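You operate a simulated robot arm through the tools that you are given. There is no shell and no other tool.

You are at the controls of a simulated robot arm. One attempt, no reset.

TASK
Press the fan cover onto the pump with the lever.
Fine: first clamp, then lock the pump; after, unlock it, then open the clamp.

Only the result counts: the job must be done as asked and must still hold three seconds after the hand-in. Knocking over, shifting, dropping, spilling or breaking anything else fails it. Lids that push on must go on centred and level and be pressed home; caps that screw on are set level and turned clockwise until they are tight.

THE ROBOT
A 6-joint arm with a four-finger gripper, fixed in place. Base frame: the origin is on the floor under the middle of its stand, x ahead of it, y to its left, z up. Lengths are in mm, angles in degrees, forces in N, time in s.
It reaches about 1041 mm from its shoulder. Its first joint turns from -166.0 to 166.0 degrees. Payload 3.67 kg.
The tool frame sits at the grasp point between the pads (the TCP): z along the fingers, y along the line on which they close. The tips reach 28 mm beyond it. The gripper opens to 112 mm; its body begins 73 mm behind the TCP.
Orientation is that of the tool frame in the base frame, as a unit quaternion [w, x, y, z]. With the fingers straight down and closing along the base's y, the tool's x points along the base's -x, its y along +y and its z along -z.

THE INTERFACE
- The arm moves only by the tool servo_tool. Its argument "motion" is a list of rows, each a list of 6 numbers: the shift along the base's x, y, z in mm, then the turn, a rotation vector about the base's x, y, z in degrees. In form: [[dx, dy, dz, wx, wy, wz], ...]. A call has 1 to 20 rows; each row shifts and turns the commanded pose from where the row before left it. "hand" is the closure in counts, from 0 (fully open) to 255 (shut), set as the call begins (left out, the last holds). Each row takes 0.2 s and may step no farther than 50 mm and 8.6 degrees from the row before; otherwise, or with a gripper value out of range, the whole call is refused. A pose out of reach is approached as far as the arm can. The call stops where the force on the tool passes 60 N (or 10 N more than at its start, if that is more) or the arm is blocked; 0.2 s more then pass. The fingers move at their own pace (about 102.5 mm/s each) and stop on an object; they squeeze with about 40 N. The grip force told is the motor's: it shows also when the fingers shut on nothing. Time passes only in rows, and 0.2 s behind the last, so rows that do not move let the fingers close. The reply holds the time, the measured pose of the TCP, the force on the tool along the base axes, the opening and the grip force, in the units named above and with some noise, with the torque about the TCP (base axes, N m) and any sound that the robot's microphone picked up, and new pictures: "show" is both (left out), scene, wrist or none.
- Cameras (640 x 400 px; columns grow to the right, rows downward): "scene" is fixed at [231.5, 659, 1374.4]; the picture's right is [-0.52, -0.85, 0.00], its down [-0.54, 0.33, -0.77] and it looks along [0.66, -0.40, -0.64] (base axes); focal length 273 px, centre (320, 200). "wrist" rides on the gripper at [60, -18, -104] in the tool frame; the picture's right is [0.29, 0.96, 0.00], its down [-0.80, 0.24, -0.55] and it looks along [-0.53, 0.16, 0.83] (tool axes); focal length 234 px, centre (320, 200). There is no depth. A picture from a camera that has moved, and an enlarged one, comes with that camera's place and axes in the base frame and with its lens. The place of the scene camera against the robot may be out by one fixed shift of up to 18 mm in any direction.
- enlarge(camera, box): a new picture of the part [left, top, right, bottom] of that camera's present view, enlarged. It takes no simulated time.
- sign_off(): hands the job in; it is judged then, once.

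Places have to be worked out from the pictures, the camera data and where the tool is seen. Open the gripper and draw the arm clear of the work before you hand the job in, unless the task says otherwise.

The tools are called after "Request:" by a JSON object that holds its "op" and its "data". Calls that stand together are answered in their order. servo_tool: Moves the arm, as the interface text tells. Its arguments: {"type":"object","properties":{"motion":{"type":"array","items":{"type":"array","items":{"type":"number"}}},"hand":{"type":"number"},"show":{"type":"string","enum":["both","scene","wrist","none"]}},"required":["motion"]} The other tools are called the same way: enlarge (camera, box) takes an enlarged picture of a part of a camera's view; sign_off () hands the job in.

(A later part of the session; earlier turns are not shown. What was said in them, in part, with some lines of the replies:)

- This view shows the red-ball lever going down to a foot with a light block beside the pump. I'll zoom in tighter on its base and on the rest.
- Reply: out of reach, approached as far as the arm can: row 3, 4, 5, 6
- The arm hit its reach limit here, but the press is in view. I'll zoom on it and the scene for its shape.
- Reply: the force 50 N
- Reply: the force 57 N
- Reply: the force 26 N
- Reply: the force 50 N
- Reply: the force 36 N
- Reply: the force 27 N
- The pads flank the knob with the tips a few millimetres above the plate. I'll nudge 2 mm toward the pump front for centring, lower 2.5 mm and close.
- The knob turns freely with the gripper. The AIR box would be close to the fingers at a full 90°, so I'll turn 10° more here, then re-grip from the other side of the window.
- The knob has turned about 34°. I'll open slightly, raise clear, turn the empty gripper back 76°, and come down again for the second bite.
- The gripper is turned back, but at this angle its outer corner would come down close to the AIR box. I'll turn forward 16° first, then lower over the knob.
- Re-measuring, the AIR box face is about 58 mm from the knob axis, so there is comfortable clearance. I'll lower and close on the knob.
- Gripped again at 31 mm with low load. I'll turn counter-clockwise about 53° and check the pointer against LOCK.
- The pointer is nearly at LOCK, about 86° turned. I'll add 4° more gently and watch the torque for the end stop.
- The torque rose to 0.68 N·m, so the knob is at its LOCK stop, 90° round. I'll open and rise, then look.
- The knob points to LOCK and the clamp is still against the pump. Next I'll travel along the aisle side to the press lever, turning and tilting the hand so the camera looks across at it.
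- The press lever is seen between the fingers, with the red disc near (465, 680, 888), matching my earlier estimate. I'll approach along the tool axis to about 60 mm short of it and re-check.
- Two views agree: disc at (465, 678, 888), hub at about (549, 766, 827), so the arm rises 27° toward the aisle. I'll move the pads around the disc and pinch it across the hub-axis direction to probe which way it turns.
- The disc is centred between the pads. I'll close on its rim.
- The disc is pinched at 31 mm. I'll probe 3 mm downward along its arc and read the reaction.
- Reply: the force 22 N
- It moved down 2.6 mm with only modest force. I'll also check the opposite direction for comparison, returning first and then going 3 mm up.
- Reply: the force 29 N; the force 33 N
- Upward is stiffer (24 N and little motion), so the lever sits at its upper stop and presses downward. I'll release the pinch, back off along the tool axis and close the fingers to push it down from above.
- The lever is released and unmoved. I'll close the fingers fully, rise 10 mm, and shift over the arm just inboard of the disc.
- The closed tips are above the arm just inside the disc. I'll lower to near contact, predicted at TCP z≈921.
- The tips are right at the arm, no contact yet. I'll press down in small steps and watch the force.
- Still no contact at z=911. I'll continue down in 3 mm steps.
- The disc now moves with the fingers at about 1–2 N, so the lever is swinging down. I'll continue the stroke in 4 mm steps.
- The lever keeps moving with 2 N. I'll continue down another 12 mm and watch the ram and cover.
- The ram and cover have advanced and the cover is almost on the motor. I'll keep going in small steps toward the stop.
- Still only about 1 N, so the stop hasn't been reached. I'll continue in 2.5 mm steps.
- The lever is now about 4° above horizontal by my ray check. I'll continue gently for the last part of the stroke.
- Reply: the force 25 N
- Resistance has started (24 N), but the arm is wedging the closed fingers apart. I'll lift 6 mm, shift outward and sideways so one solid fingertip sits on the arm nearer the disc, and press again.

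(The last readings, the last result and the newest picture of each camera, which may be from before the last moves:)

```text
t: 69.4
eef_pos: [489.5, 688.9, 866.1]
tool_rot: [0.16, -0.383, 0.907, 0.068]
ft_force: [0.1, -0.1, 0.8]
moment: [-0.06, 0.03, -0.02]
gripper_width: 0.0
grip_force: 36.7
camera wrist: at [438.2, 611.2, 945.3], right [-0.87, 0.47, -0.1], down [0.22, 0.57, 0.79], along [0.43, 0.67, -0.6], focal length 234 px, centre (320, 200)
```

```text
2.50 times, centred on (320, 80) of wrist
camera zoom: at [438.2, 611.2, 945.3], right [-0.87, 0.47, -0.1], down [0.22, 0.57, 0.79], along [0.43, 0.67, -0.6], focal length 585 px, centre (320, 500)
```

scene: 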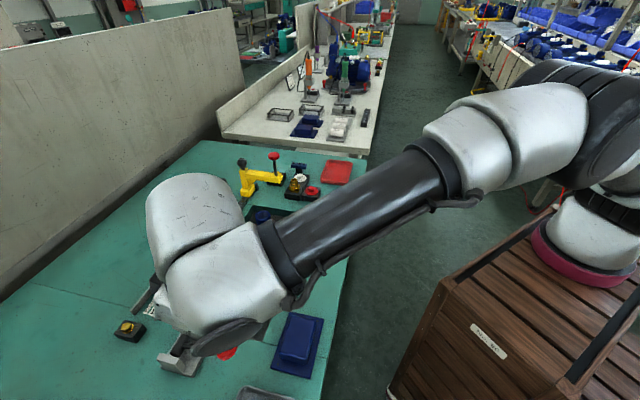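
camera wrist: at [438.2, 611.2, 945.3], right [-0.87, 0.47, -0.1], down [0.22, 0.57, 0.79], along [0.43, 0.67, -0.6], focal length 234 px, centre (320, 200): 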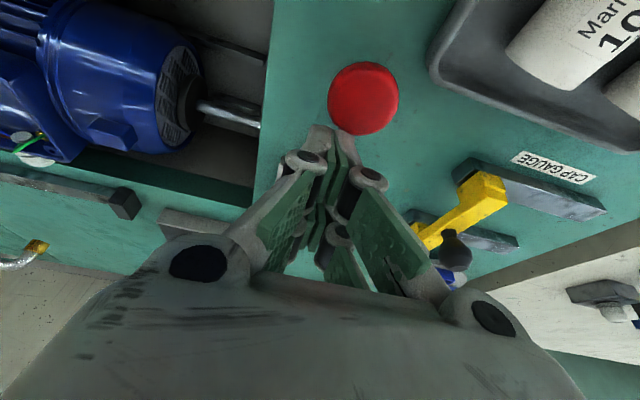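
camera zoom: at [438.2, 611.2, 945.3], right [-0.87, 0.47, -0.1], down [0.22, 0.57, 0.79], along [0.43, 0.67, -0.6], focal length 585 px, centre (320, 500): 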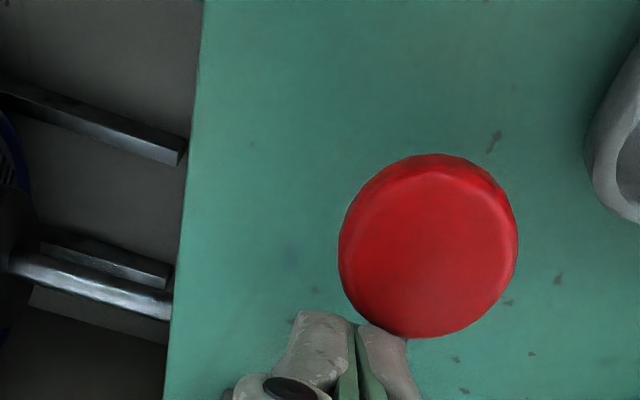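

No spring-back: the disc is still about 4° up and the tip rests on the arm with under 1 N. I'll press down in 1.5 mm steps.

Request:
{"op": "servo_tool", "data": {"motion": [[0, 0, -1.5, 0, 0, 0], [0, 0, -1.5, 0, 0, 0], [0, 0, -1.5, 0, 0, 0], [0, 0, 0, 0, 0, 0]], "show": "wrist"}}

Request:
{"op": "enlarge", "data": {"camera": "wrist", "box": [200, 0, 440, 160]}}

Request:
{"op": "enlarge", "data": {"camera": "wrist", "box": [0, 0, 260, 160]}}

```text
t: 70.4
eef_pos: [491.3, 689.3, 862.3]
tool_rot: [0.16, -0.382, 0.908, 0.067]
ft_force: [0.2, -0.1, 1.8]
moment: [0.03, -0.02, -0.02]
gripper_width: 0.1
grip_force: 35.5
camera wrist: at [438.8, 611.2, 941.8], right [-0.87, 0.47, -0.1], down [0.22, 0.57, 0.79], along [0.43, 0.67, -0.6], focal length 234 px, centre (320, 200)
```

wrist: 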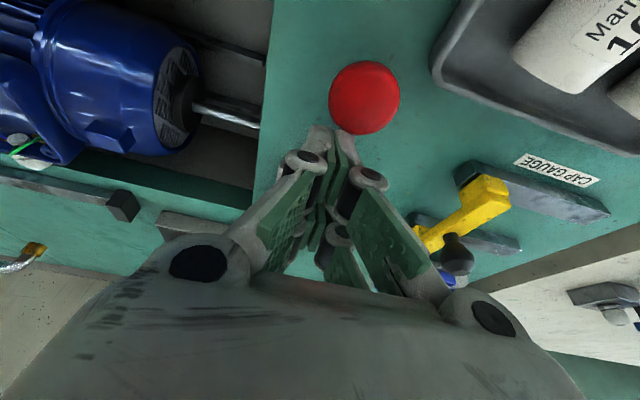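

```text
2.50 times, centred on (320, 80) of wrist
camera zoom: at [438.8, 611.2, 941.8], right [-0.87, 0.47, -0.1], down [0.22, 0.57, 0.79], along [0.43, 0.67, -0.6], focal length 585 px, centre (320, 500)
```

zoom: 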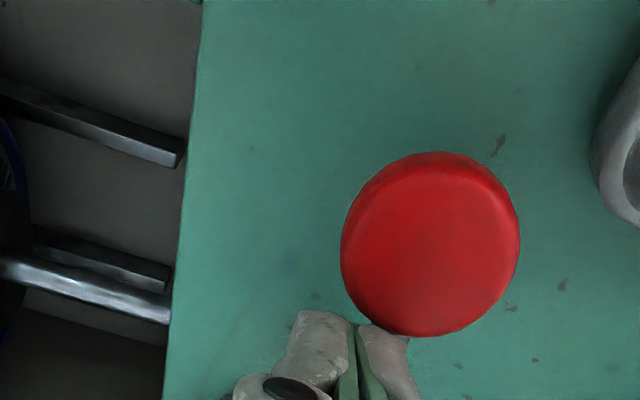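

```text
2.46 times, centred on (130, 80) of wrist
camera zoom: at [438.8, 611.2, 941.8], right [-0.87, 0.47, -0.1], down [0.22, 0.57, 0.79], along [0.43, 0.67, -0.6], focal length 576 px, centre (788, 495)
```

zoom: 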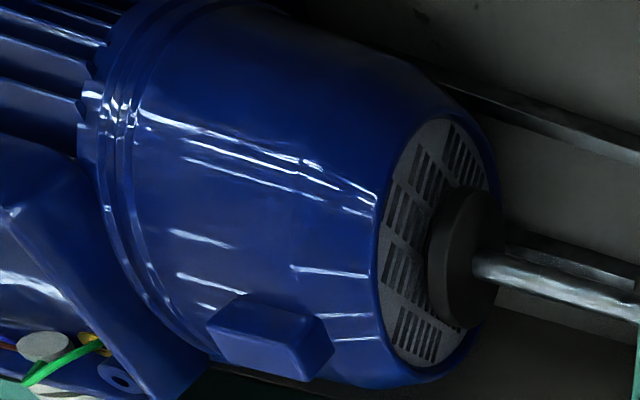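

The lever is still moving at under 2 N. I'll keep pressing in small steps until the force climbs.

Request:
{"op": "servo_tool", "data": {"motion": [[0, 0, -1.5, 0, 0, 0], [0, 0, -1.5, 0, 0, 0], [0, 0, -1.5, 0, 0, 0], [0, 0, 0, 0, 0, 0]], "show": "none"}}

Request:
{"op": "servo_tool", "data": {"motion": [[0, 0, -1.5, 0, 0, 0], [0, 0, -1.5, 0, 0, 0], [0, 0, 0, 0, 0, 0]], "show": "wrist"}}

Request:
{"op": "enlarge", "data": {"camera": "wrist", "box": [200, 0, 440, 160]}}

Request:
{"op": "enlarge", "data": {"camera": "wrist", "box": [0, 0, 260, 160]}}

```text
t: 71.4
eef_pos: [489.3, 689.9, 858.2]
tool_rot: [0.16, -0.383, 0.907, 0.067]
ft_force: [1.5, -0.8, 4.0]
moment: [-0.01, 0.01, 0.0]
gripper_width: 0.0
grip_force: 35.6
```

```text
t: 72.2
eef_pos: [490.1, 688.8, 857.6]
tool_rot: [0.162, -0.382, 0.907, 0.068]
ft_force: [-1.5, -4.7, 22.4]
moment: [-0.27, 0.47, 0.06]
gripper_width: 0.0
grip_force: 35.7
camera wrist: at [438.5, 610.9, 936.2], right [-0.87, 0.47, -0.1], down [0.22, 0.57, 0.8], along [0.43, 0.67, -0.6], focal length 234 px, centre (320, 200)
```

wrist: 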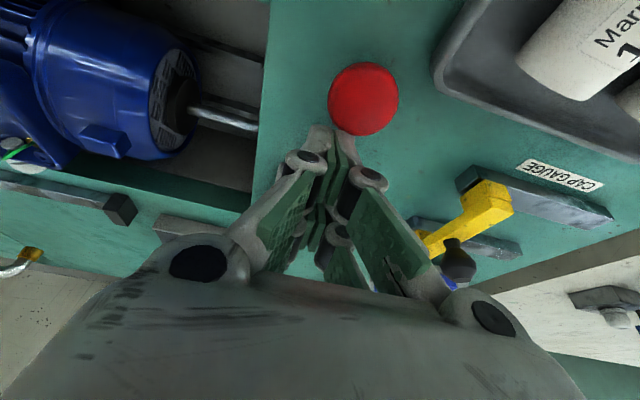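

```text
2.50 times, centred on (320, 80) of wrist
camera zoom: at [438.5, 610.9, 936.2], right [-0.87, 0.47, -0.1], down [0.22, 0.57, 0.8], along [0.43, 0.67, -0.6], focal length 585 px, centre (320, 500)
```

zoom: 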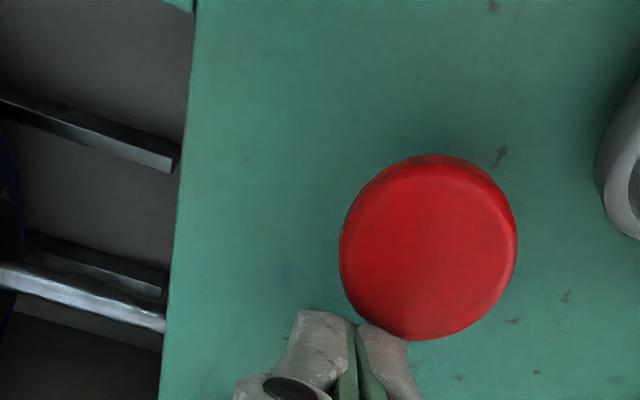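

```text
2.46 times, centred on (130, 80) of wrist
camera zoom: at [438.5, 610.9, 936.2], right [-0.87, 0.47, -0.1], down [0.22, 0.57, 0.8], along [0.43, 0.67, -0.6], focal length 576 px, centre (788, 495)
```

zoom: 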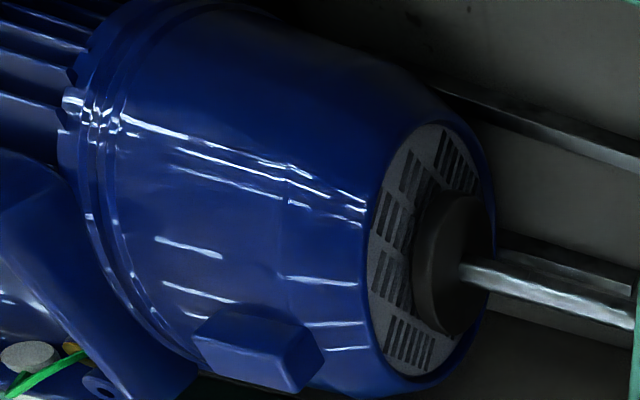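

The force climbs to 22 N with the cover apparently against the motor end. I'll press a little further to be sure it is home.

Request:
{"op": "servo_tool", "data": {"motion": [[0, 0, -1, 0, 0, 0], [0, 0, -1, 0, 0, 0], [0, 0, 0, 0, 0, 0]], "show": "none"}}

```text
t: 73.0
eef_pos: [491.4, 688.8, 857.0]
tool_rot: [0.161, -0.382, 0.907, 0.068]
ft_force: [6.6, -5.3, 40.8]
moment: [-0.37, 0.52, 0.13]
gripper_width: 0.0
grip_force: 35.6
```

At 41 N it hardly moves any more. One more small push to confirm a firm stop.

Request:
{"op": "servo_tool", "data": {"motion": [[0, 0, -1, 0, 0, 0], [0, 0, -0.5, 0, 0, 0], [0, 0, 0, 0, 0, 0]], "show": "wrist"}}

Request:
{"op": "enlarge", "data": {"camera": "wrist", "box": [0, 0, 260, 160]}}

Request:
{"op": "enlarge", "data": {"camera": "wrist", "box": [200, 0, 440, 160]}}

```text
t: 73.8
eef_pos: [491.3, 688.2, 856.9]
tool_rot: [0.161, -0.382, 0.907, 0.069]
ft_force: [11.6, -9.4, 46.9]
moment: [-0.55, 0.4, 0.22]
gripper_width: 0.0
grip_force: 35.9
camera wrist: at [438.8, 609.7, 934.3], right [-0.87, 0.48, -0.1], down [0.22, 0.57, 0.8], along [0.43, 0.67, -0.6], focal length 234 px, centre (320, 200)
```

wrist: 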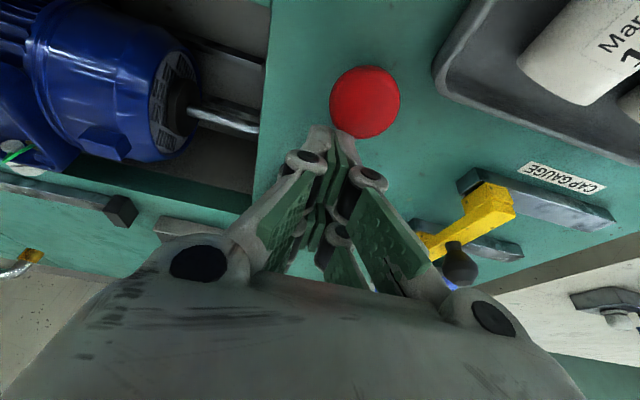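

```text
2.46 times, centred on (130, 80) of wrist
camera zoom: at [438.8, 609.7, 934.3], right [-0.87, 0.48, -0.1], down [0.22, 0.57, 0.8], along [0.43, 0.67, -0.6], focal length 576 px, centre (788, 495)
```

zoom: 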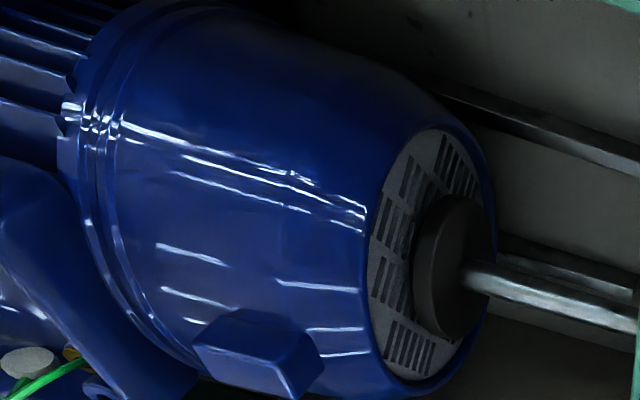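

```text
2.50 times, centred on (320, 80) of wrist
camera zoom: at [438.8, 609.7, 934.3], right [-0.87, 0.48, -0.1], down [0.22, 0.57, 0.8], along [0.43, 0.67, -0.6], focal length 585 px, centre (320, 500)
```

zoom: 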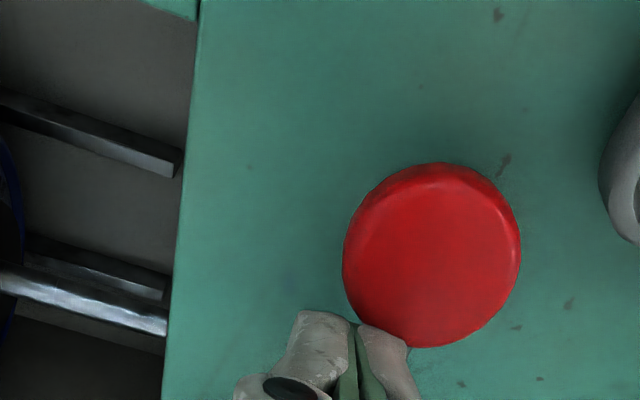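

The lever has reached a firm stop at horizontal with about 50 N, and the cover looks seated. I'll lift off and see where the lever and cover stay.

Request:
{"op": "servo_tool", "data": {"motion": [[0, 0, 8, 0, 0, 0], [0, 0, 15, 0, 0, 0], [0, 0, 25, 0, 0, 0], [0, 0, 25, 0, 0, 0], [0, 0, 0, 0, 0, 0]], "show": "both"}}

Request:
{"op": "enlarge", "data": {"camera": "wrist", "box": [60, 0, 440, 220]}}

Request:
{"op": "enlarge", "data": {"camera": "wrist", "box": [0, 0, 260, 160]}}

```text
t: 75.0
eef_pos: [489.7, 688.6, 924.6]
tool_rot: [0.16, -0.384, 0.907, 0.067]
ft_force: [0.1, 0.1, -0.1]
moment: [0.0, 0.0, 0.02]
gripper_width: 0.0
grip_force: 35.8
camera wrist: at [437.3, 610.6, 1003.9], right [-0.87, 0.47, -0.1], down [0.22, 0.57, 0.79], along [0.43, 0.67, -0.6], focal length 234 px, centre (320, 200)
```

scene: 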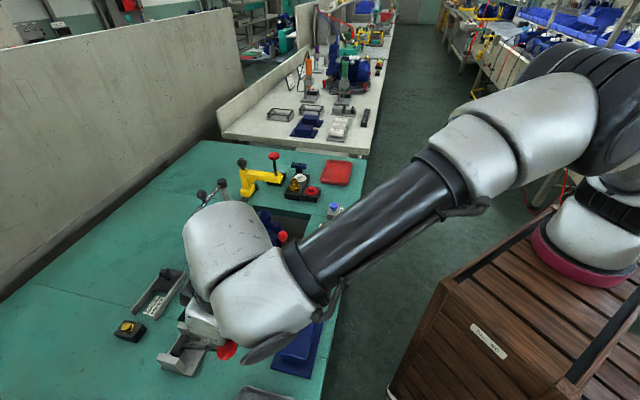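
wrist: 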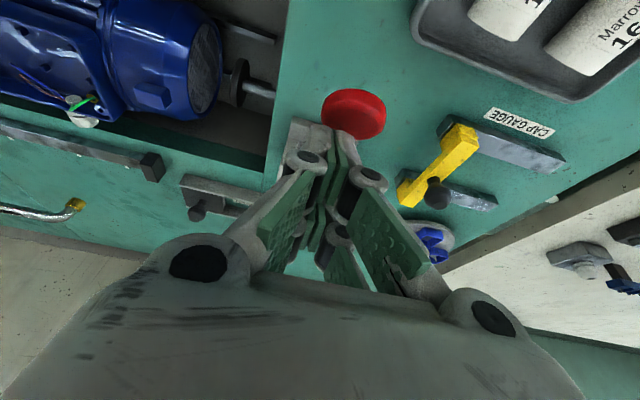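

```text
1.68 times, centred on (250, 110) of wrist
camera zoom: at [437.3, 610.6, 1003.9], right [-0.87, 0.47, -0.1], down [0.22, 0.57, 0.79], along [0.43, 0.67, -0.6], focal length 394 px, centre (438, 352)
```

zoom: 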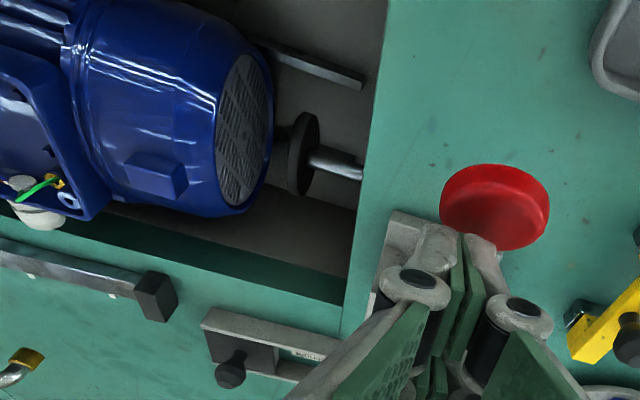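

```text
2.46 times, centred on (130, 80) of wrist
camera zoom: at [437.3, 610.6, 1003.9], right [-0.87, 0.47, -0.1], down [0.22, 0.57, 0.79], along [0.43, 0.67, -0.6], focal length 576 px, centre (788, 495)
```

zoom: 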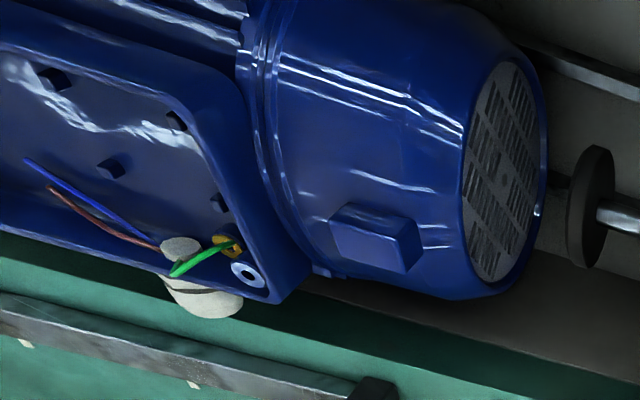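

The ram has sprung back with the lever, and the cover has stayed on the motor, flush all round. Now I'll back away, straighten the hand and return above the knob to unlock it.

Request:
{"op": "servo_tool", "data": {"motion": [[-7, -7, 28, 0, 0, 0], [-33, -33, 5, 0, 0, 0], [-33, -33, 5, 0, 0, 0], [0, 0, 0, -4.77, 4.66, 0], [10, -10, 0, -4.77, 4.66, 0], [25, -25, 0, -4.77, 4.66, 0], [32, -32, 0, 0, 0, -7.5], [32, -32, 0, 0, 0, -7.5], [32, -32, 0, 0, 0, -7.5], [32, -32, 0, 0, 0, -7.5], [32, -32, 0, 0, 0, 0], [32, -32, 0, 0, 0, 0], [0, 0, 0, 0, 0, 0]], "hand": 110, "show": "both"}}

Request:
{"op": "enlarge", "data": {"camera": "scene", "box": [150, 240, 330, 390]}}

```text
t: 77.8
eef_pos: [644.2, 388.3, 964.5]
tool_rot: [0.0, -0.136, 0.991, 0.0]
ft_force: [0.0, 1.1, 0.3]
moment: [0.02, -0.03, 0.02]
gripper_width: 63.9
grip_force: 0.1
camera wrist: at [590.9, 354.2, 1069.6], right [-0.54, 0.84, 0.0], down [0.7, 0.45, 0.55], along [0.47, 0.3, -0.83], focal length 234 px, centre (320, 200)
```

scene: 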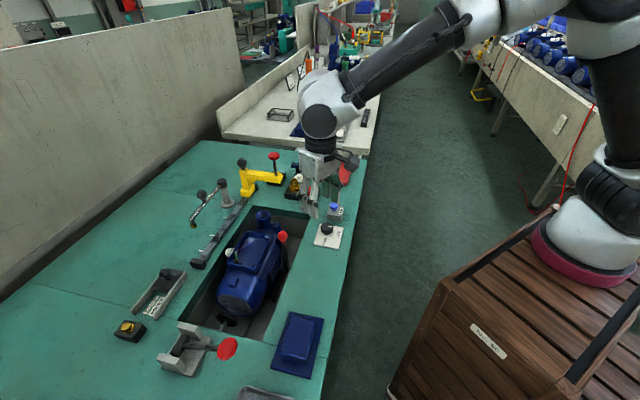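
wrist: 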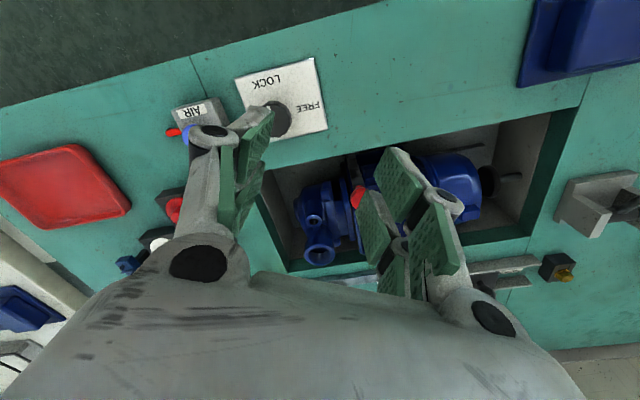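

```text
2.67 times, centred on (240, 315) of scene
camera zoom: at [231.5, 659.0, 1374.4], right [-0.52, -0.85, 0.0], down [-0.54, 0.33, -0.77], along [0.66, -0.4, -0.64], focal length 729 px, centre (533, -107)
```

zoom: 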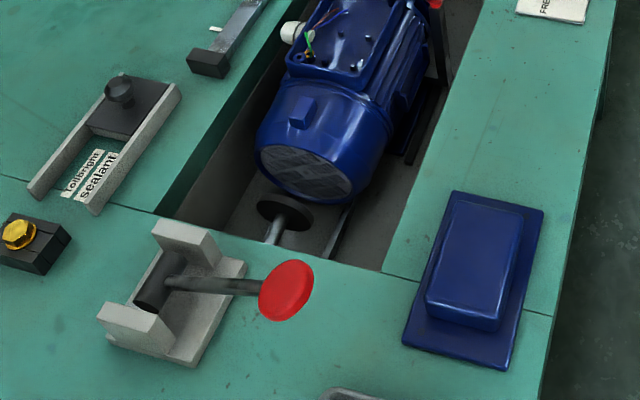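

The cover is on and the ram is clear. I'll check the joint between cover and motor in close-up before unlocking.

Request:
{"op": "enlarge", "data": {"camera": "scene", "box": [200, 240, 290, 325]}}

Request:
{"op": "enlarge", "data": {"camera": "wrist", "box": [220, 60, 540, 260]}}

```text
4.71 times, centred on (245, 282) of scene
camera zoom: at [231.5, 659.0, 1374.4], right [-0.52, -0.85, 0.0], down [-0.54, 0.33, -0.77], along [0.66, -0.4, -0.64], focal length 1286 px, centre (673, -188)
```

zoom: 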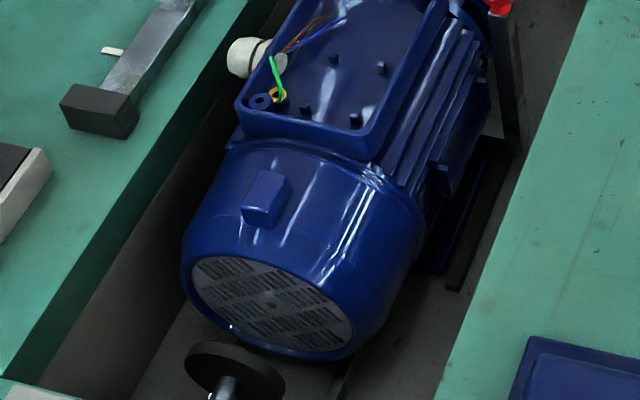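

```text
2.00 times, centred on (380, 160) of wrist
camera zoom: at [590.9, 354.2, 1069.6], right [-0.54, 0.84, 0.0], down [0.7, 0.45, 0.55], along [0.47, 0.3, -0.83], focal length 468 px, centre (200, 280)
```

zoom: 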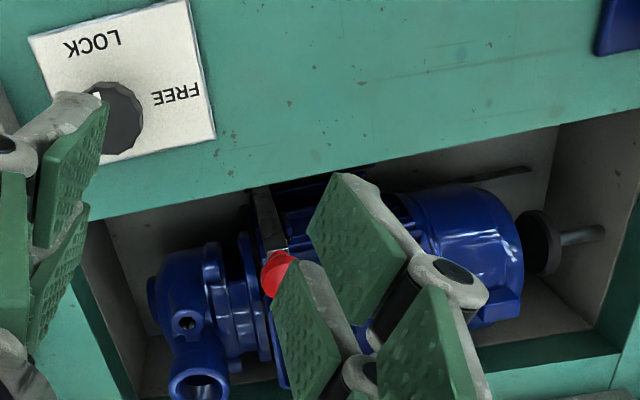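

The cover is flush on the motor. Now I'll go over the knob at (671, 349.5), lower and look.

Request:
{"op": "servo_tool", "data": {"motion": [[13.5, -19.4, -10, 0, 0, 0], [13.5, -19.4, -20, 0, 0, 0], [0, 0, -30, 0, 0, 0], [0, 0, -30, 0, 0, 0], [0, 0, 0, 0, 0, 0]], "show": "wrist"}}

Request:
{"op": "enlarge", "data": {"camera": "wrist", "box": [200, 60, 440, 260]}}

Request:
{"op": "enlarge", "data": {"camera": "scene", "box": [290, 190, 360, 250]}}

```text
t: 79.0
eef_pos: [670.6, 349.5, 873.5]
tool_rot: [0.0, -0.137, 0.991, 0.0]
ft_force: [-0.8, -0.5, -0.1]
moment: [0.01, 0.0, -0.01]
gripper_width: 63.6
grip_force: 0.1
camera wrist: at [616.7, 316.5, 979.3], right [-0.54, 0.84, 0.0], down [0.7, 0.45, 0.55], along [0.47, 0.3, -0.83], focal length 234 px, centre (320, 200)
```

wrist: 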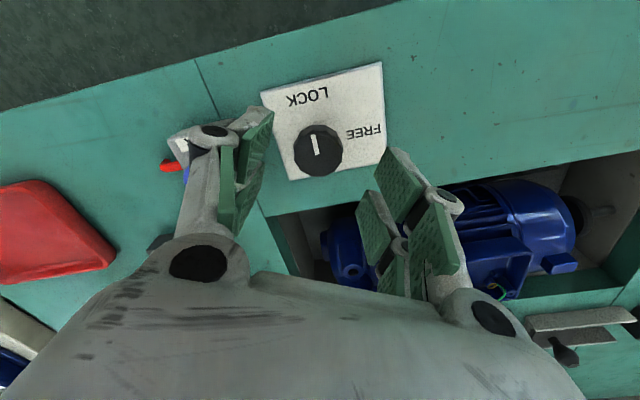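

```text
2.00 times, centred on (320, 160) of wrist
camera zoom: at [616.7, 316.5, 979.3], right [-0.54, 0.84, 0.0], down [0.7, 0.45, 0.55], along [0.47, 0.3, -0.83], focal length 468 px, centre (320, 280)
```

zoom: 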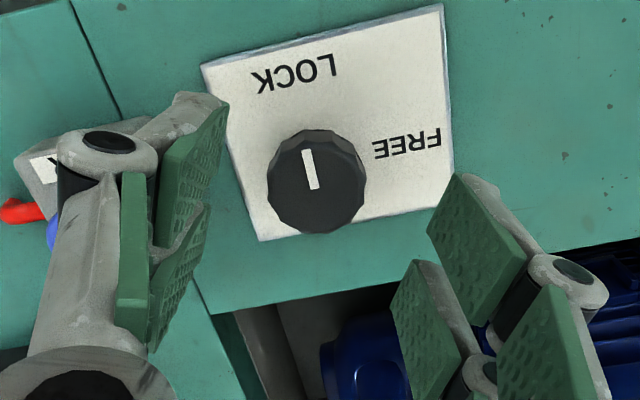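

```text
6.67 times, centred on (325, 220) of scene
camera zoom: at [231.5, 659.0, 1374.4], right [-0.52, -0.85, 0.0], down [-0.54, 0.33, -0.77], along [0.66, -0.4, -0.64], focal length 1822 px, centre (287, 67)
```

zoom: 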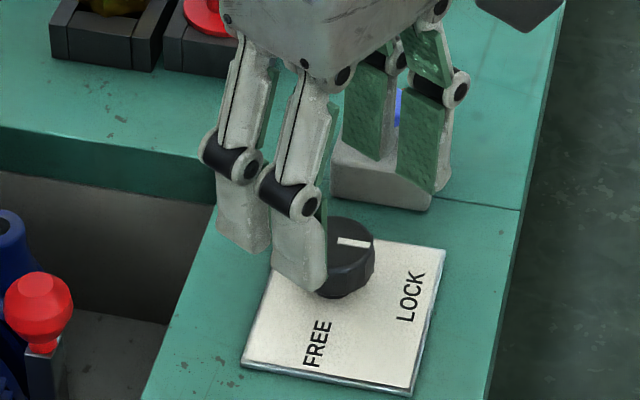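

The pointer is still at LOCK and the knob is centred. I'll narrow the fingers to clear the AIR box, lower, and grip.

Request:
{"op": "servo_tool", "data": {"motion": [[0, 0, 0, 0, 0, 0], [0, 0, 0, 0, 0, 0], [0.5, 0, -12, 0, 0, 0], [0, 0, -12, 0, 0, 0], [0, 0, -8, 0, 0, 0], [0, 0, -6, 0, 0, 0], [0, 0, 0, 0, 0, 0]], "hand": 160, "show": "none"}}

Request:
{"op": "servo_tool", "data": {"motion": [[0, 0, 0, 0, 0, 0], [0, 0, 0, 0, 0, 0], [0, 0, 0, 0, 0, 0]], "hand": 195, "show": "wrist"}}

Request:
{"op": "enlarge", "data": {"camera": "wrist", "box": [200, 80, 440, 280]}}

```text
t: 80.6
eef_pos: [671.5, 350.4, 833.9]
tool_rot: [0.0, -0.137, 0.991, -0.001]
ft_force: [0.9, -0.2, 1.0]
moment: [0.01, 0.01, -0.05]
gripper_width: 41.6
grip_force: 0.0
```

```text
t: 81.4
eef_pos: [671.8, 349.1, 834.7]
tool_rot: [-0.001, -0.136, 0.991, 0.0]
ft_force: [-0.3, -13.8, 0.0]
moment: [-0.52, 0.29, 0.0]
gripper_width: 31.7
grip_force: 44.4
camera wrist: at [618.3, 316.1, 940.4], right [-0.54, 0.84, 0.0], down [0.7, 0.45, 0.55], along [0.47, 0.3, -0.83], focal length 234 px, centre (320, 200)
```

wrist: 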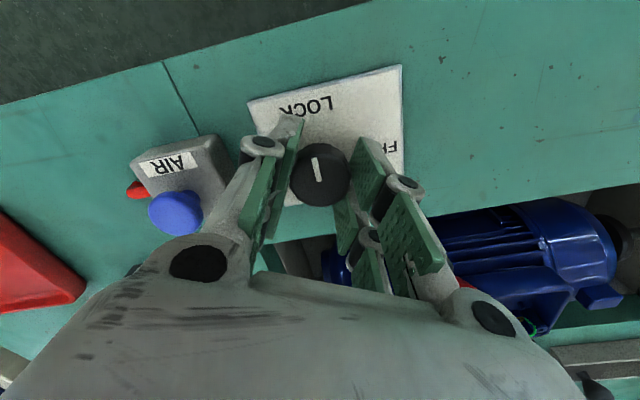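

```text
2.00 times, centred on (320, 180) of wrist
camera zoom: at [618.3, 316.1, 940.4], right [-0.54, 0.84, 0.0], down [0.7, 0.45, 0.55], along [0.47, 0.3, -0.83], focal length 468 px, centre (320, 240)
```

zoom: 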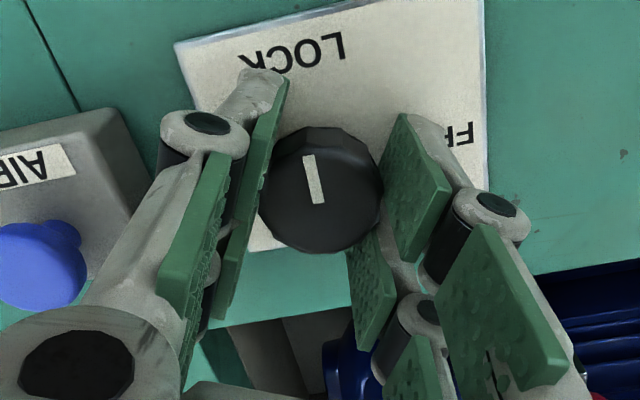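

Gripped with clearance to the AIR box. I'll relieve the small side load and turn clockwise 48° first.

Request:
{"op": "servo_tool", "data": {"motion": [[0.2, -0.9, 0, 0, 0, 0], [0, 0, 0, 0, 0, -8], [0, 0, 0, 0, 0, -8], [0, 0, 0, 0, 0, -8], [0, 0, 0, 0, 0, -8], [0, 0, 0, 0, 0, -8], [0, 0, 0, 0, 0, -8], [0, 0, 0, 0, 0, 0]], "show": "wrist"}}

```text
t: 83.2
eef_pos: [671.9, 349.6, 834.8]
tool_rot: [-0.001, 0.279, 0.96, -0.001]
ft_force: [-16.1, -8.0, -17.7]
moment: [-0.01, 0.72, -0.03]
gripper_width: 31.5
grip_force: 45.1
camera wrist: at [610.9, 366.3, 940.4], right [0.27, 0.96, 0.0], down [0.8, -0.22, 0.55], along [0.53, -0.15, -0.83], focal length 234 px, centre (320, 200)
```

wrist: 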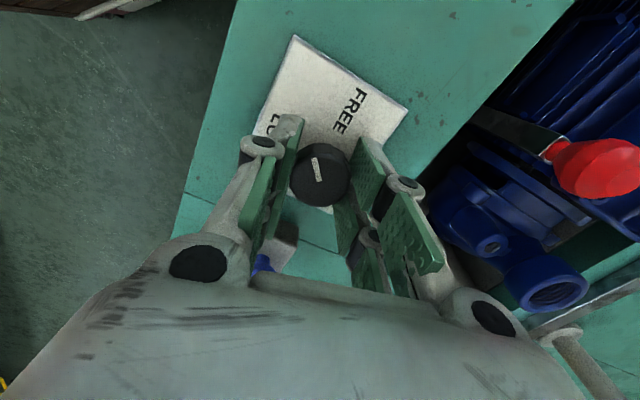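

The knob follows. I'll ease the residual load and turn 40° more.

Request:
{"op": "servo_tool", "data": {"motion": [[-0.8, -0.4, -0.6, 0, 0, 0], [0, 0, 0, 0, 0, -8], [0, 0, 0, 0, 0, -8], [0, 0, 0, 0, 0, -8], [0, 0, 0, 0, 0, -8], [0, 0, 0, 0, 0, -8], [0, 0, 0, 0, 0, 0]], "show": "wrist"}}

Request:
{"op": "enlarge", "data": {"camera": "wrist", "box": [200, 80, 440, 280]}}

```text
t: 84.8
eef_pos: [672.0, 349.1, 836.7]
tool_rot: [0.001, 0.591, 0.807, 0.0]
ft_force: [-6.6, -10.3, -12.7]
moment: [0.01, 0.28, -0.01]
gripper_width: 31.2
grip_force: 45.3
camera wrist: at [635.6, 400.9, 940.4], right [0.83, 0.56, 0.0], down [0.47, -0.69, 0.55], along [0.31, -0.46, -0.83], focal length 234 px, centre (320, 200)
```

wrist: 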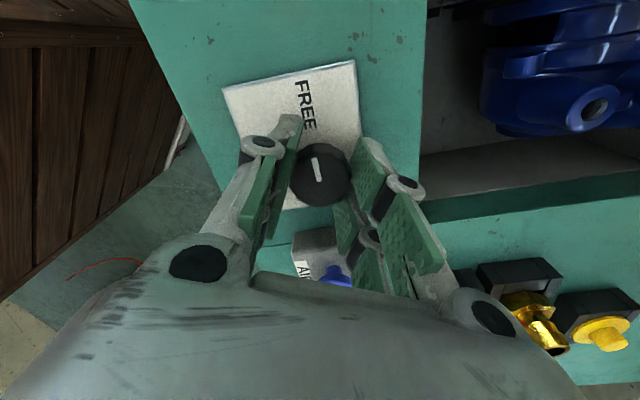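

```text
2.00 times, centred on (320, 180) of wrist
camera zoom: at [635.6, 400.9, 940.4], right [0.83, 0.56, 0.0], down [0.47, -0.69, 0.55], along [0.31, -0.46, -0.83], focal length 468 px, centre (320, 240)
```

zoom: 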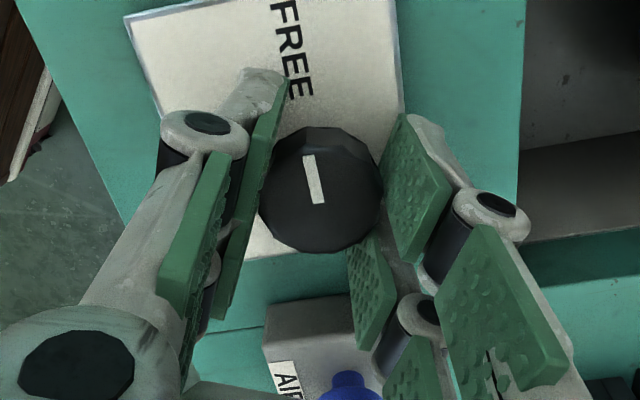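

The pointer is almost at FREE. I'll add 3° gently to reach the stop.

Request:
{"op": "servo_tool", "data": {"motion": [[-0.3, -0.5, 0, 0, 0, -2], [0, 0, 0, 0, 0, -1.5], [0, 0, 0, 0, 0, 0]], "show": "none"}}

```text
t: 85.6
eef_pos: [670.3, 348.9, 835.1]
tool_rot: [0.0, 0.614, 0.789, 0.001]
ft_force: [-3.1, -0.6, -7.8]
moment: [0.03, 0.02, 0.59]
gripper_width: 31.6
grip_force: 45.2
```

The torque reads 0.59 N·m against the turn: the knob is at the FREE stop. I'll open a little, rise clear, and check.

Request:
{"op": "servo_tool", "data": {"motion": [[0, 0, 0, 0, 0, 0], [0, 0, 0, 0, 0, 0], [0, 0, 15, 0, 0, 0], [0, 0, 30, 0, 0, 0], [0, 0, 45, 0, 0, 0], [0, 0, 0, 0, 0, 0]], "hand": 162, "show": "both"}}

Request:
{"op": "enlarge", "data": {"camera": "wrist", "box": [200, 40, 440, 240]}}

Request:
{"op": "enlarge", "data": {"camera": "scene", "box": [250, 190, 360, 260]}}

```text
t: 87.0
eef_pos: [671.4, 348.3, 925.4]
tool_rot: [0.0, 0.614, 0.789, 0.0]
ft_force: [0.0, -0.1, 0.3]
moment: [-0.03, -0.02, 0.04]
gripper_width: 40.7
grip_force: 0.1
camera wrist: at [637.9, 402.1, 1030.9], right [0.86, 0.51, 0.0], down [0.43, -0.71, 0.55], along [0.29, -0.47, -0.83], focal length 234 px, centre (320, 200)
```

scene: 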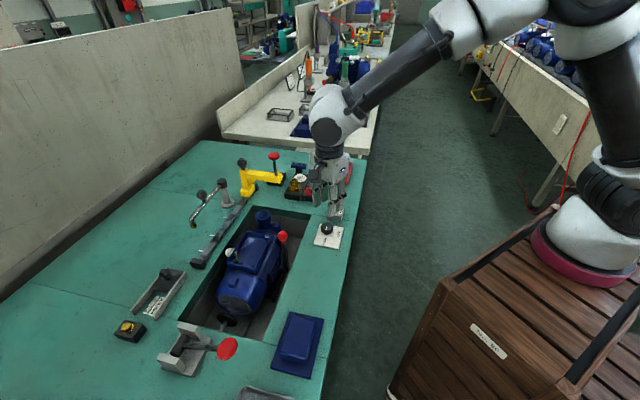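
wrist: 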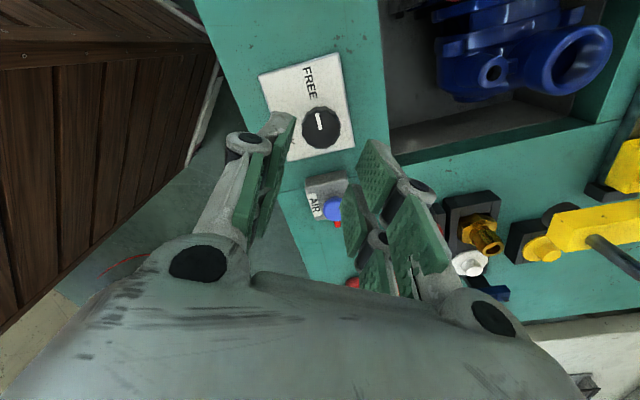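

```text
2.00 times, centred on (320, 140) of wrist
camera zoom: at [637.9, 402.1, 1030.9], right [0.86, 0.51, 0.0], down [0.43, -0.71, 0.55], along [0.29, -0.47, -0.83], focal length 468 px, centre (320, 320)
```

zoom: 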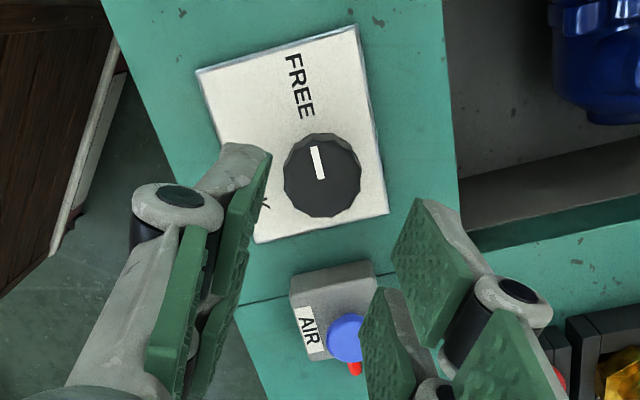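

```text
5.71 times, centred on (305, 225) of scene
camera zoom: at [231.5, 659.0, 1374.4], right [-0.52, -0.85, 0.0], down [-0.54, 0.33, -0.77], along [0.66, -0.4, -0.64], focal length 1561 px, centre (406, 57)
```

zoom: 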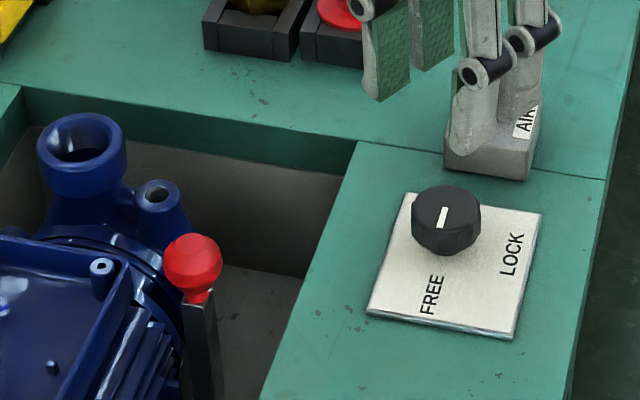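

The knob points to FREE. Now the clamp: I'll move over the ball at (691, 475) with the fingers closing across the pump axis again.

Request:
{"op": "servo_tool", "data": {"motion": [[6.7, 42.2, 0, 0, 0, 8], [6.7, 42.2, 0, 0, 0, 8], [6.7, 42.2, -5, 0, 0, 8], [0, 0, -10, 0, 0, 7.5], [0, 0, 0, 0, 0, 0]], "hand": 140, "show": "wrist"}}

Request:
{"op": "enlarge", "data": {"camera": "wrist", "box": [200, 60, 440, 260]}}

```text
t: 88.2
eef_pos: [692.7, 476.5, 907.7]
tool_rot: [-0.001, 0.376, 0.927, -0.001]
ft_force: [-0.5, 0.2, -0.9]
moment: [-0.02, 0.03, -0.02]
gripper_width: 50.2
grip_force: 0.1
camera wrist: at [635.5, 504.3, 1014.6], right [0.46, 0.89, 0.0], down [0.74, -0.38, 0.55], along [0.49, -0.25, -0.83], focal length 234 px, centre (320, 200)
```

wrist: 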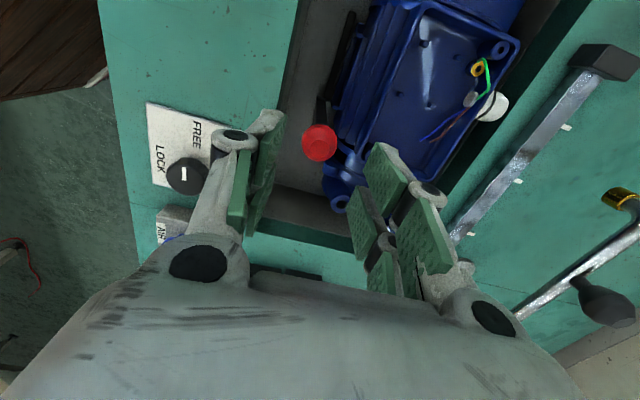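

```text
2.00 times, centred on (320, 160) of wrist
camera zoom: at [635.5, 504.3, 1014.6], right [0.46, 0.89, 0.0], down [0.74, -0.38, 0.55], along [0.49, -0.25, -0.83], focal length 468 px, centre (320, 280)
```

zoom: 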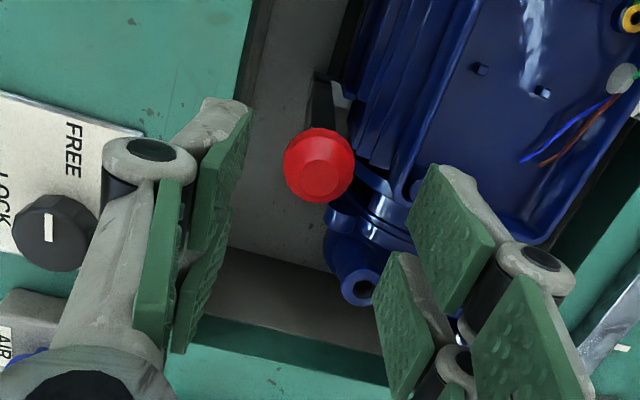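

The ball is about 2 mm off centre. I'll correct, narrow the fingers, and lower to the same re-grip height as before.

Request:
{"op": "servo_tool", "data": {"motion": [[-0.9, -1.6, 0, 0, 0, 0], [0, 0, -18, 0, 0, 0], [0, 0, -15, 0, 0, 0], [0, 0, -10, 0, 0, 0], [0, 0, -5, 0, 0, 0], [0, 0, 0, 0, 0, 0]], "hand": 158, "show": "wrist"}}

Request:
{"op": "servo_tool", "data": {"motion": [[0, 0, 0, 0, 0, 0], [0, 0, 0, 0, 0, 0], [0, 0, 0, 0, 0, 0]], "hand": 210, "show": "wrist"}}

```text
t: 89.6
eef_pos: [690.1, 473.3, 861.9]
tool_rot: [0.0, 0.377, 0.926, 0.0]
ft_force: [0.0, 0.0, -0.1]
moment: [0.0, 0.01, -0.01]
gripper_width: 42.5
grip_force: 0.0
camera wrist: at [634.2, 501.9, 967.3], right [0.46, 0.89, 0.0], down [0.74, -0.39, 0.55], along [0.49, -0.26, -0.83], focal length 234 px, centre (320, 200)
```

wrist: 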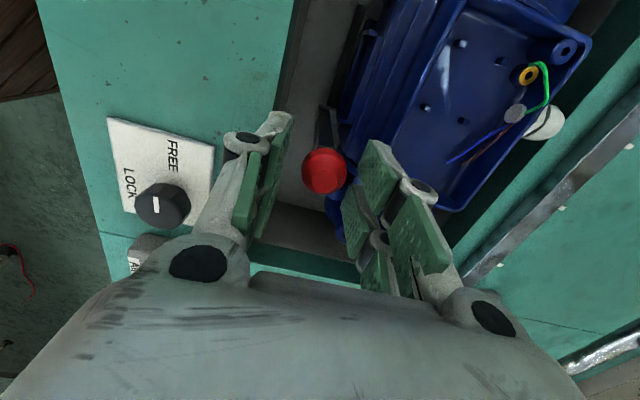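

```text
t: 90.4
eef_pos: [690.9, 473.0, 861.9]
tool_rot: [0.0, 0.377, 0.926, 0.0]
ft_force: [1.4, 2.7, 1.0]
moment: [0.27, 0.03, -0.06]
gripper_width: 25.5
grip_force: 45.4
camera wrist: at [634.3, 502.1, 967.4], right [0.46, 0.89, 0.0], down [0.74, -0.39, 0.55], along [0.49, -0.26, -0.83], focal length 234 px, centre (320, 200)
```

wrist: 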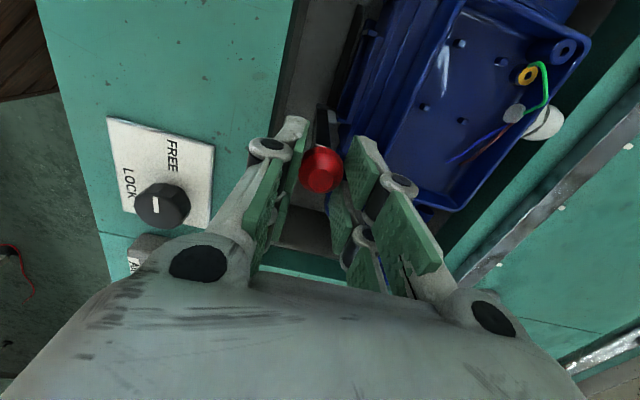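

The ball is gripped without load. I'll slide it back toward the aisle in 3 mm steps.

Request:
{"op": "servo_tool", "data": {"motion": [[-2.1, -2.14, 0, 0, 0, 0], [-2.1, -2.14, 0, 0, 0, 0], [-2.1, -2.14, 0, 0, 0, 0], [-2.1, -2.14, 0, 0, 0, 0], [-2.1, -2.14, 0, 0, 0, 0], [-2.1, -2.14, 0, 0, 0, 0], [-2.1, -2.14, 0, 0, 0, 0], [-2.1, -2.14, 0, 0, 0, 0], [0, 0, 0, 0, 0, 0]], "show": "wrist"}}

```text
t: 92.4
eef_pos: [672.9, 456.6, 861.3]
tool_rot: [0.0, 0.377, 0.926, 0.001]
ft_force: [3.4, -5.3, 15.3]
moment: [-0.33, -0.12, -0.04]
gripper_width: 25.1
grip_force: 45.0
camera wrist: at [616.7, 485.1, 967.2], right [0.46, 0.89, 0.0], down [0.74, -0.39, 0.55], along [0.49, -0.26, -0.83], focal length 234 px, centre (320, 200)
```

wrist: 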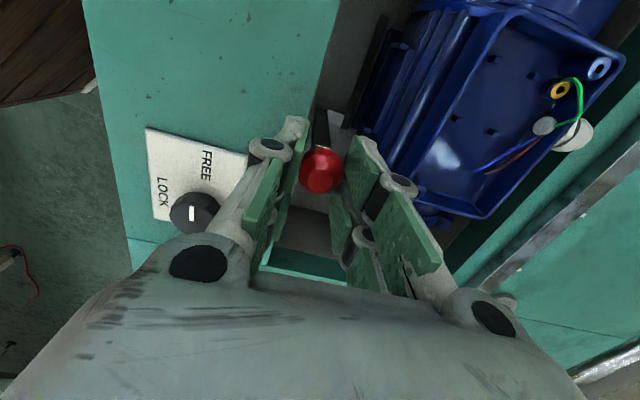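

It slid back 24 mm with little force; about 4 mm remain to the original open position. I'll continue in 1 mm steps until it stops.

Request:
{"op": "servo_tool", "data": {"motion": [[-0.7, -0.72, 0.5, 0, 0, 0], [-0.7, -0.72, 0, 0, 0, 0], [-0.7, -0.72, 0, 0, 0, 0], [-0.7, -0.72, 0, 0, 0, 0], [0, 0, 0, 0, 0, 0]], "show": "none"}}

Request:
{"op": "servo_tool", "data": {"motion": [[-0.7, -0.72, 0, 0, 0, 0], [-0.7, -0.72, 0, 0, 0, 0], [0, 0, 0, 0, 0, 0]], "show": "none"}}

```text
t: 93.6
eef_pos: [670.5, 453.2, 861.5]
tool_rot: [0.0, 0.377, 0.926, 0.001]
ft_force: [3.2, -2.4, -2.0]
moment: [0.11, -0.09, -0.06]
gripper_width: 25.1
grip_force: 44.6
```

```text
t: 94.4
eef_pos: [671.2, 454.5, 862.4]
tool_rot: [0.0, 0.378, 0.926, 0.0]
ft_force: [21.1, 8.3, -13.5]
moment: [0.17, -0.79, -0.18]
gripper_width: 25.3
grip_force: 45.4
```

The stop is reached at the original open position (21 N reaction). I'll unload, open the fingers and rise clear.

Request:
{"op": "servo_tool", "data": {"motion": [[0.9, 0.9, 0, 0, 0, 0], [0, 0, 0, 0, 0, 0]], "show": "none"}}

Request:
{"op": "servo_tool", "data": {"motion": [[0, 0, 0, 0, 0, 0], [0, 0, 0, 0, 0, 0], [0, 0, 20, 0, 0, 0], [0, 0, 30, 0, 0, 0], [0, 0, 40, 0, 0, 0], [0, 0, 0, 0, 0, 0]], "hand": 165, "show": "both"}}

Request:
{"op": "enlarge", "data": {"camera": "wrist", "box": [220, 20, 480, 200]}}

Request:
{"op": "enlarge", "data": {"camera": "scene", "box": [200, 190, 350, 300]}}

```text
t: 95.0
eef_pos: [670.3, 453.3, 862.5]
tool_rot: [0.001, 0.377, 0.926, 0.0]
ft_force: [15.3, 2.8, -10.5]
moment: [-0.13, -0.26, -0.03]
gripper_width: 24.9
grip_force: 45.1
```

```text
t: 96.4
eef_pos: [670.6, 451.2, 953.0]
tool_rot: [0.0, 0.378, 0.926, 0.0]
ft_force: [0.1, -0.3, 1.1]
moment: [0.0, 0.03, 0.0]
gripper_width: 39.6
grip_force: 0.0
camera wrist: at [613.9, 480.9, 1058.5], right [0.46, 0.89, 0.0], down [0.74, -0.38, 0.55], along [0.49, -0.26, -0.83], focal length 234 px, centre (320, 200)
```

scene: 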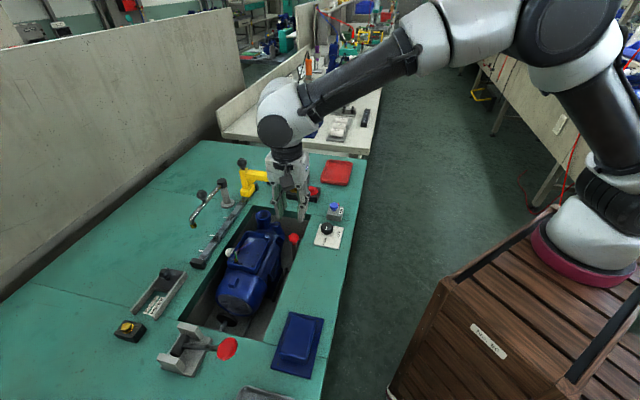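
wrist: 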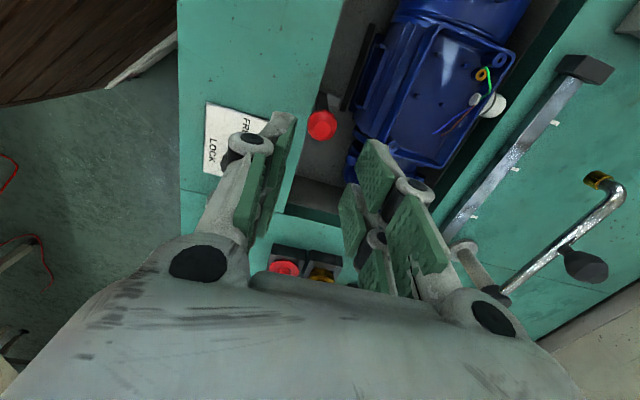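

```text
2.22 times, centred on (350, 110) of wrist
camera zoom: at [613.9, 480.9, 1058.5], right [0.46, 0.89, 0.0], down [0.74, -0.38, 0.55], along [0.49, -0.26, -0.83], focal length 520 px, centre (253, 400)
```

zoom: 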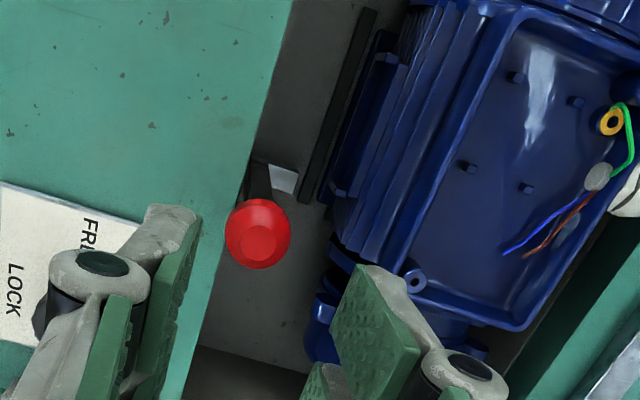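

```text
3.64 times, centred on (275, 245) of scene
camera zoom: at [231.5, 659.0, 1374.4], right [-0.52, -0.85, 0.0], down [-0.54, 0.33, -0.77], along [0.66, -0.4, -0.64], focal length 994 px, centre (484, 36)
```

zoom: 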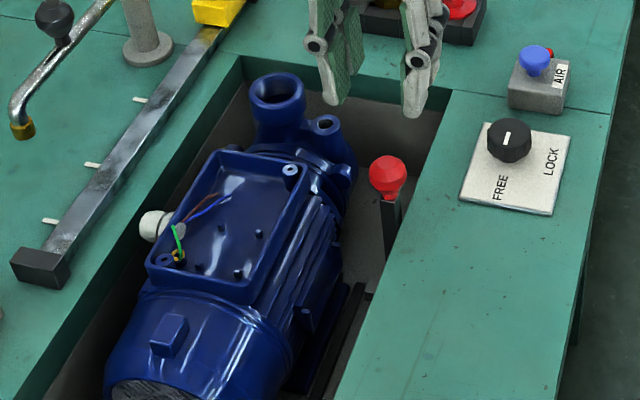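

The clamp is open at its starting place, the knob is at FREE and the cover is on. I'll open the gripper and withdraw the arm toward its starting pose, then do a last check.

Request:
{"op": "servo_tool", "data": {"motion": [[0, 0, 40, 0, 0, 0], [-15, -25, 35, 0, 0, 7.3], [-22, -30, 25, 0, 0, 7.3], [-22, -30, 20, 0, 0, 7.3], [-22, -30, 20, 0, 0, 7.3], [-22, -30, 20, 0, 0, 7.3], [-22, -30, 20, 0, 0, 7.3], [-22, -30, 15, 0, 0, 0], [-22, -30, 10, 0, 0, 0], [-22, -29, 6, 0, 0, 0], [0, 0, 0, 0, 0, 0]], "hand": 0, "show": "both"}}

Request:
{"op": "enlarge", "data": {"camera": "scene", "box": [170, 190, 350, 300]}}

Request:
{"op": "enlarge", "data": {"camera": "scene", "box": [140, 240, 330, 390]}}

```text
t: 98.8
eef_pos: [479.8, 188.3, 1164.2]
tool_rot: [0.0, 0.005, 1.0, 0.0]
ft_force: [1.0, 0.2, -0.1]
moment: [-0.04, -0.02, 0.02]
gripper_width: 111.8
grip_force: 0.0
camera wrist: at [419.5, 171.4, 1269.5], right [-0.28, 0.96, 0.0], down [0.8, 0.23, 0.55], along [0.53, 0.16, -0.83], focal length 234 px, centre (320, 200)
```

scene: 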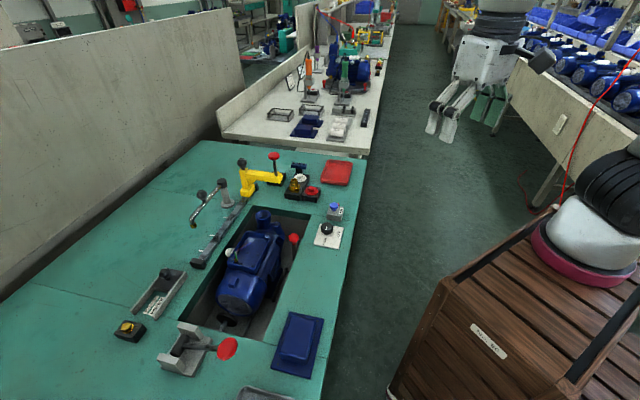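
wrist: 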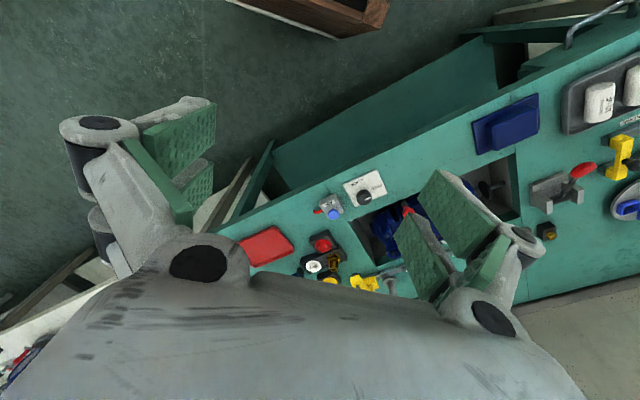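

```text
3.56 times, centred on (260, 245) of scene
camera zoom: at [231.5, 659.0, 1374.4], right [-0.52, -0.85, 0.0], down [-0.54, 0.33, -0.77], along [0.66, -0.4, -0.64], focal length 972 px, centre (533, 40)
```

zoom: 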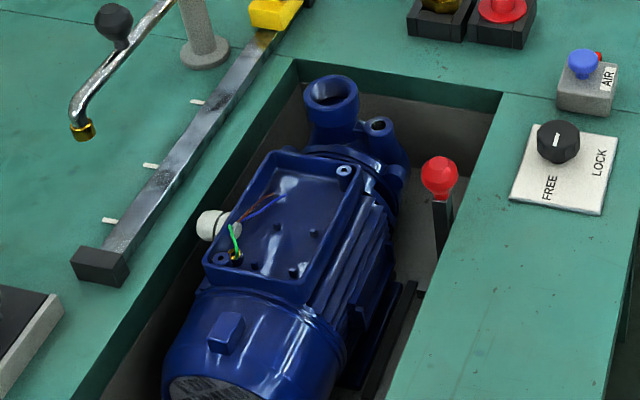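

```text
2.67 times, centred on (235, 315) of scene
camera zoom: at [231.5, 659.0, 1374.4], right [-0.52, -0.85, 0.0], down [-0.54, 0.33, -0.77], along [0.66, -0.4, -0.64], focal length 729 px, centre (547, -107)
```

zoom: 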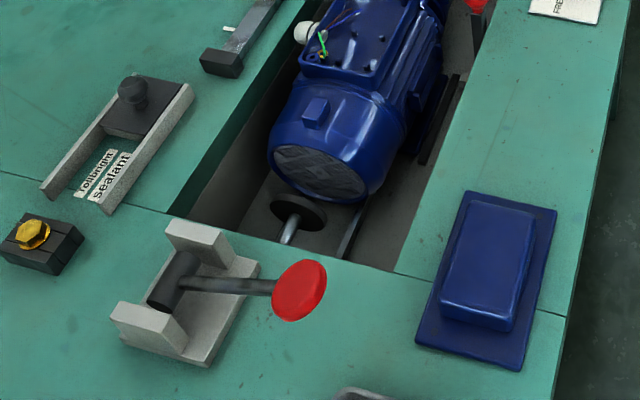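

Everything checks out: the cover sits flush on the motor and the ram and lever have returned. The knob is at FREE, the clamp is open where it started, and nothing else has moved. The gripper is open and the arm clear, so I'm handing in.

Request:
{"op": "sign_off", "data": {}}

```text
The job is handed in.
```

The fan cover is pressed onto the pump and sits flush on the motor in the pictures. The job is handed in; I don't have the result of the check.

1. **Clamp:** I slid the red-ball clamp about 31 mm until its foot met the pump, then let go; it stayed put.
2. **Lock:** I turned the knob 90° from FREE to its LOCK stop.
3. **Press:** I pushed the red-disc lever down to a firm stop, at about 50 N. When I let go, the lever and the ram behind the cover sprang back, and the cover stayed on.
4. **Unlock:** I turned the knob back to its FREE stop.
5. **Open clamp:** I slid the clamp back to its starting position, against its stop.

To find out how the clamp and lever move, I first nudged each one a few millimetres in different directions. The nudges were gentle (57 N at most), and the lever was only tried after the pump was clamped and locked. In the last pictures the pump and everything else on the bench look unmoved. The gripper is open and the arm is back near where it started.
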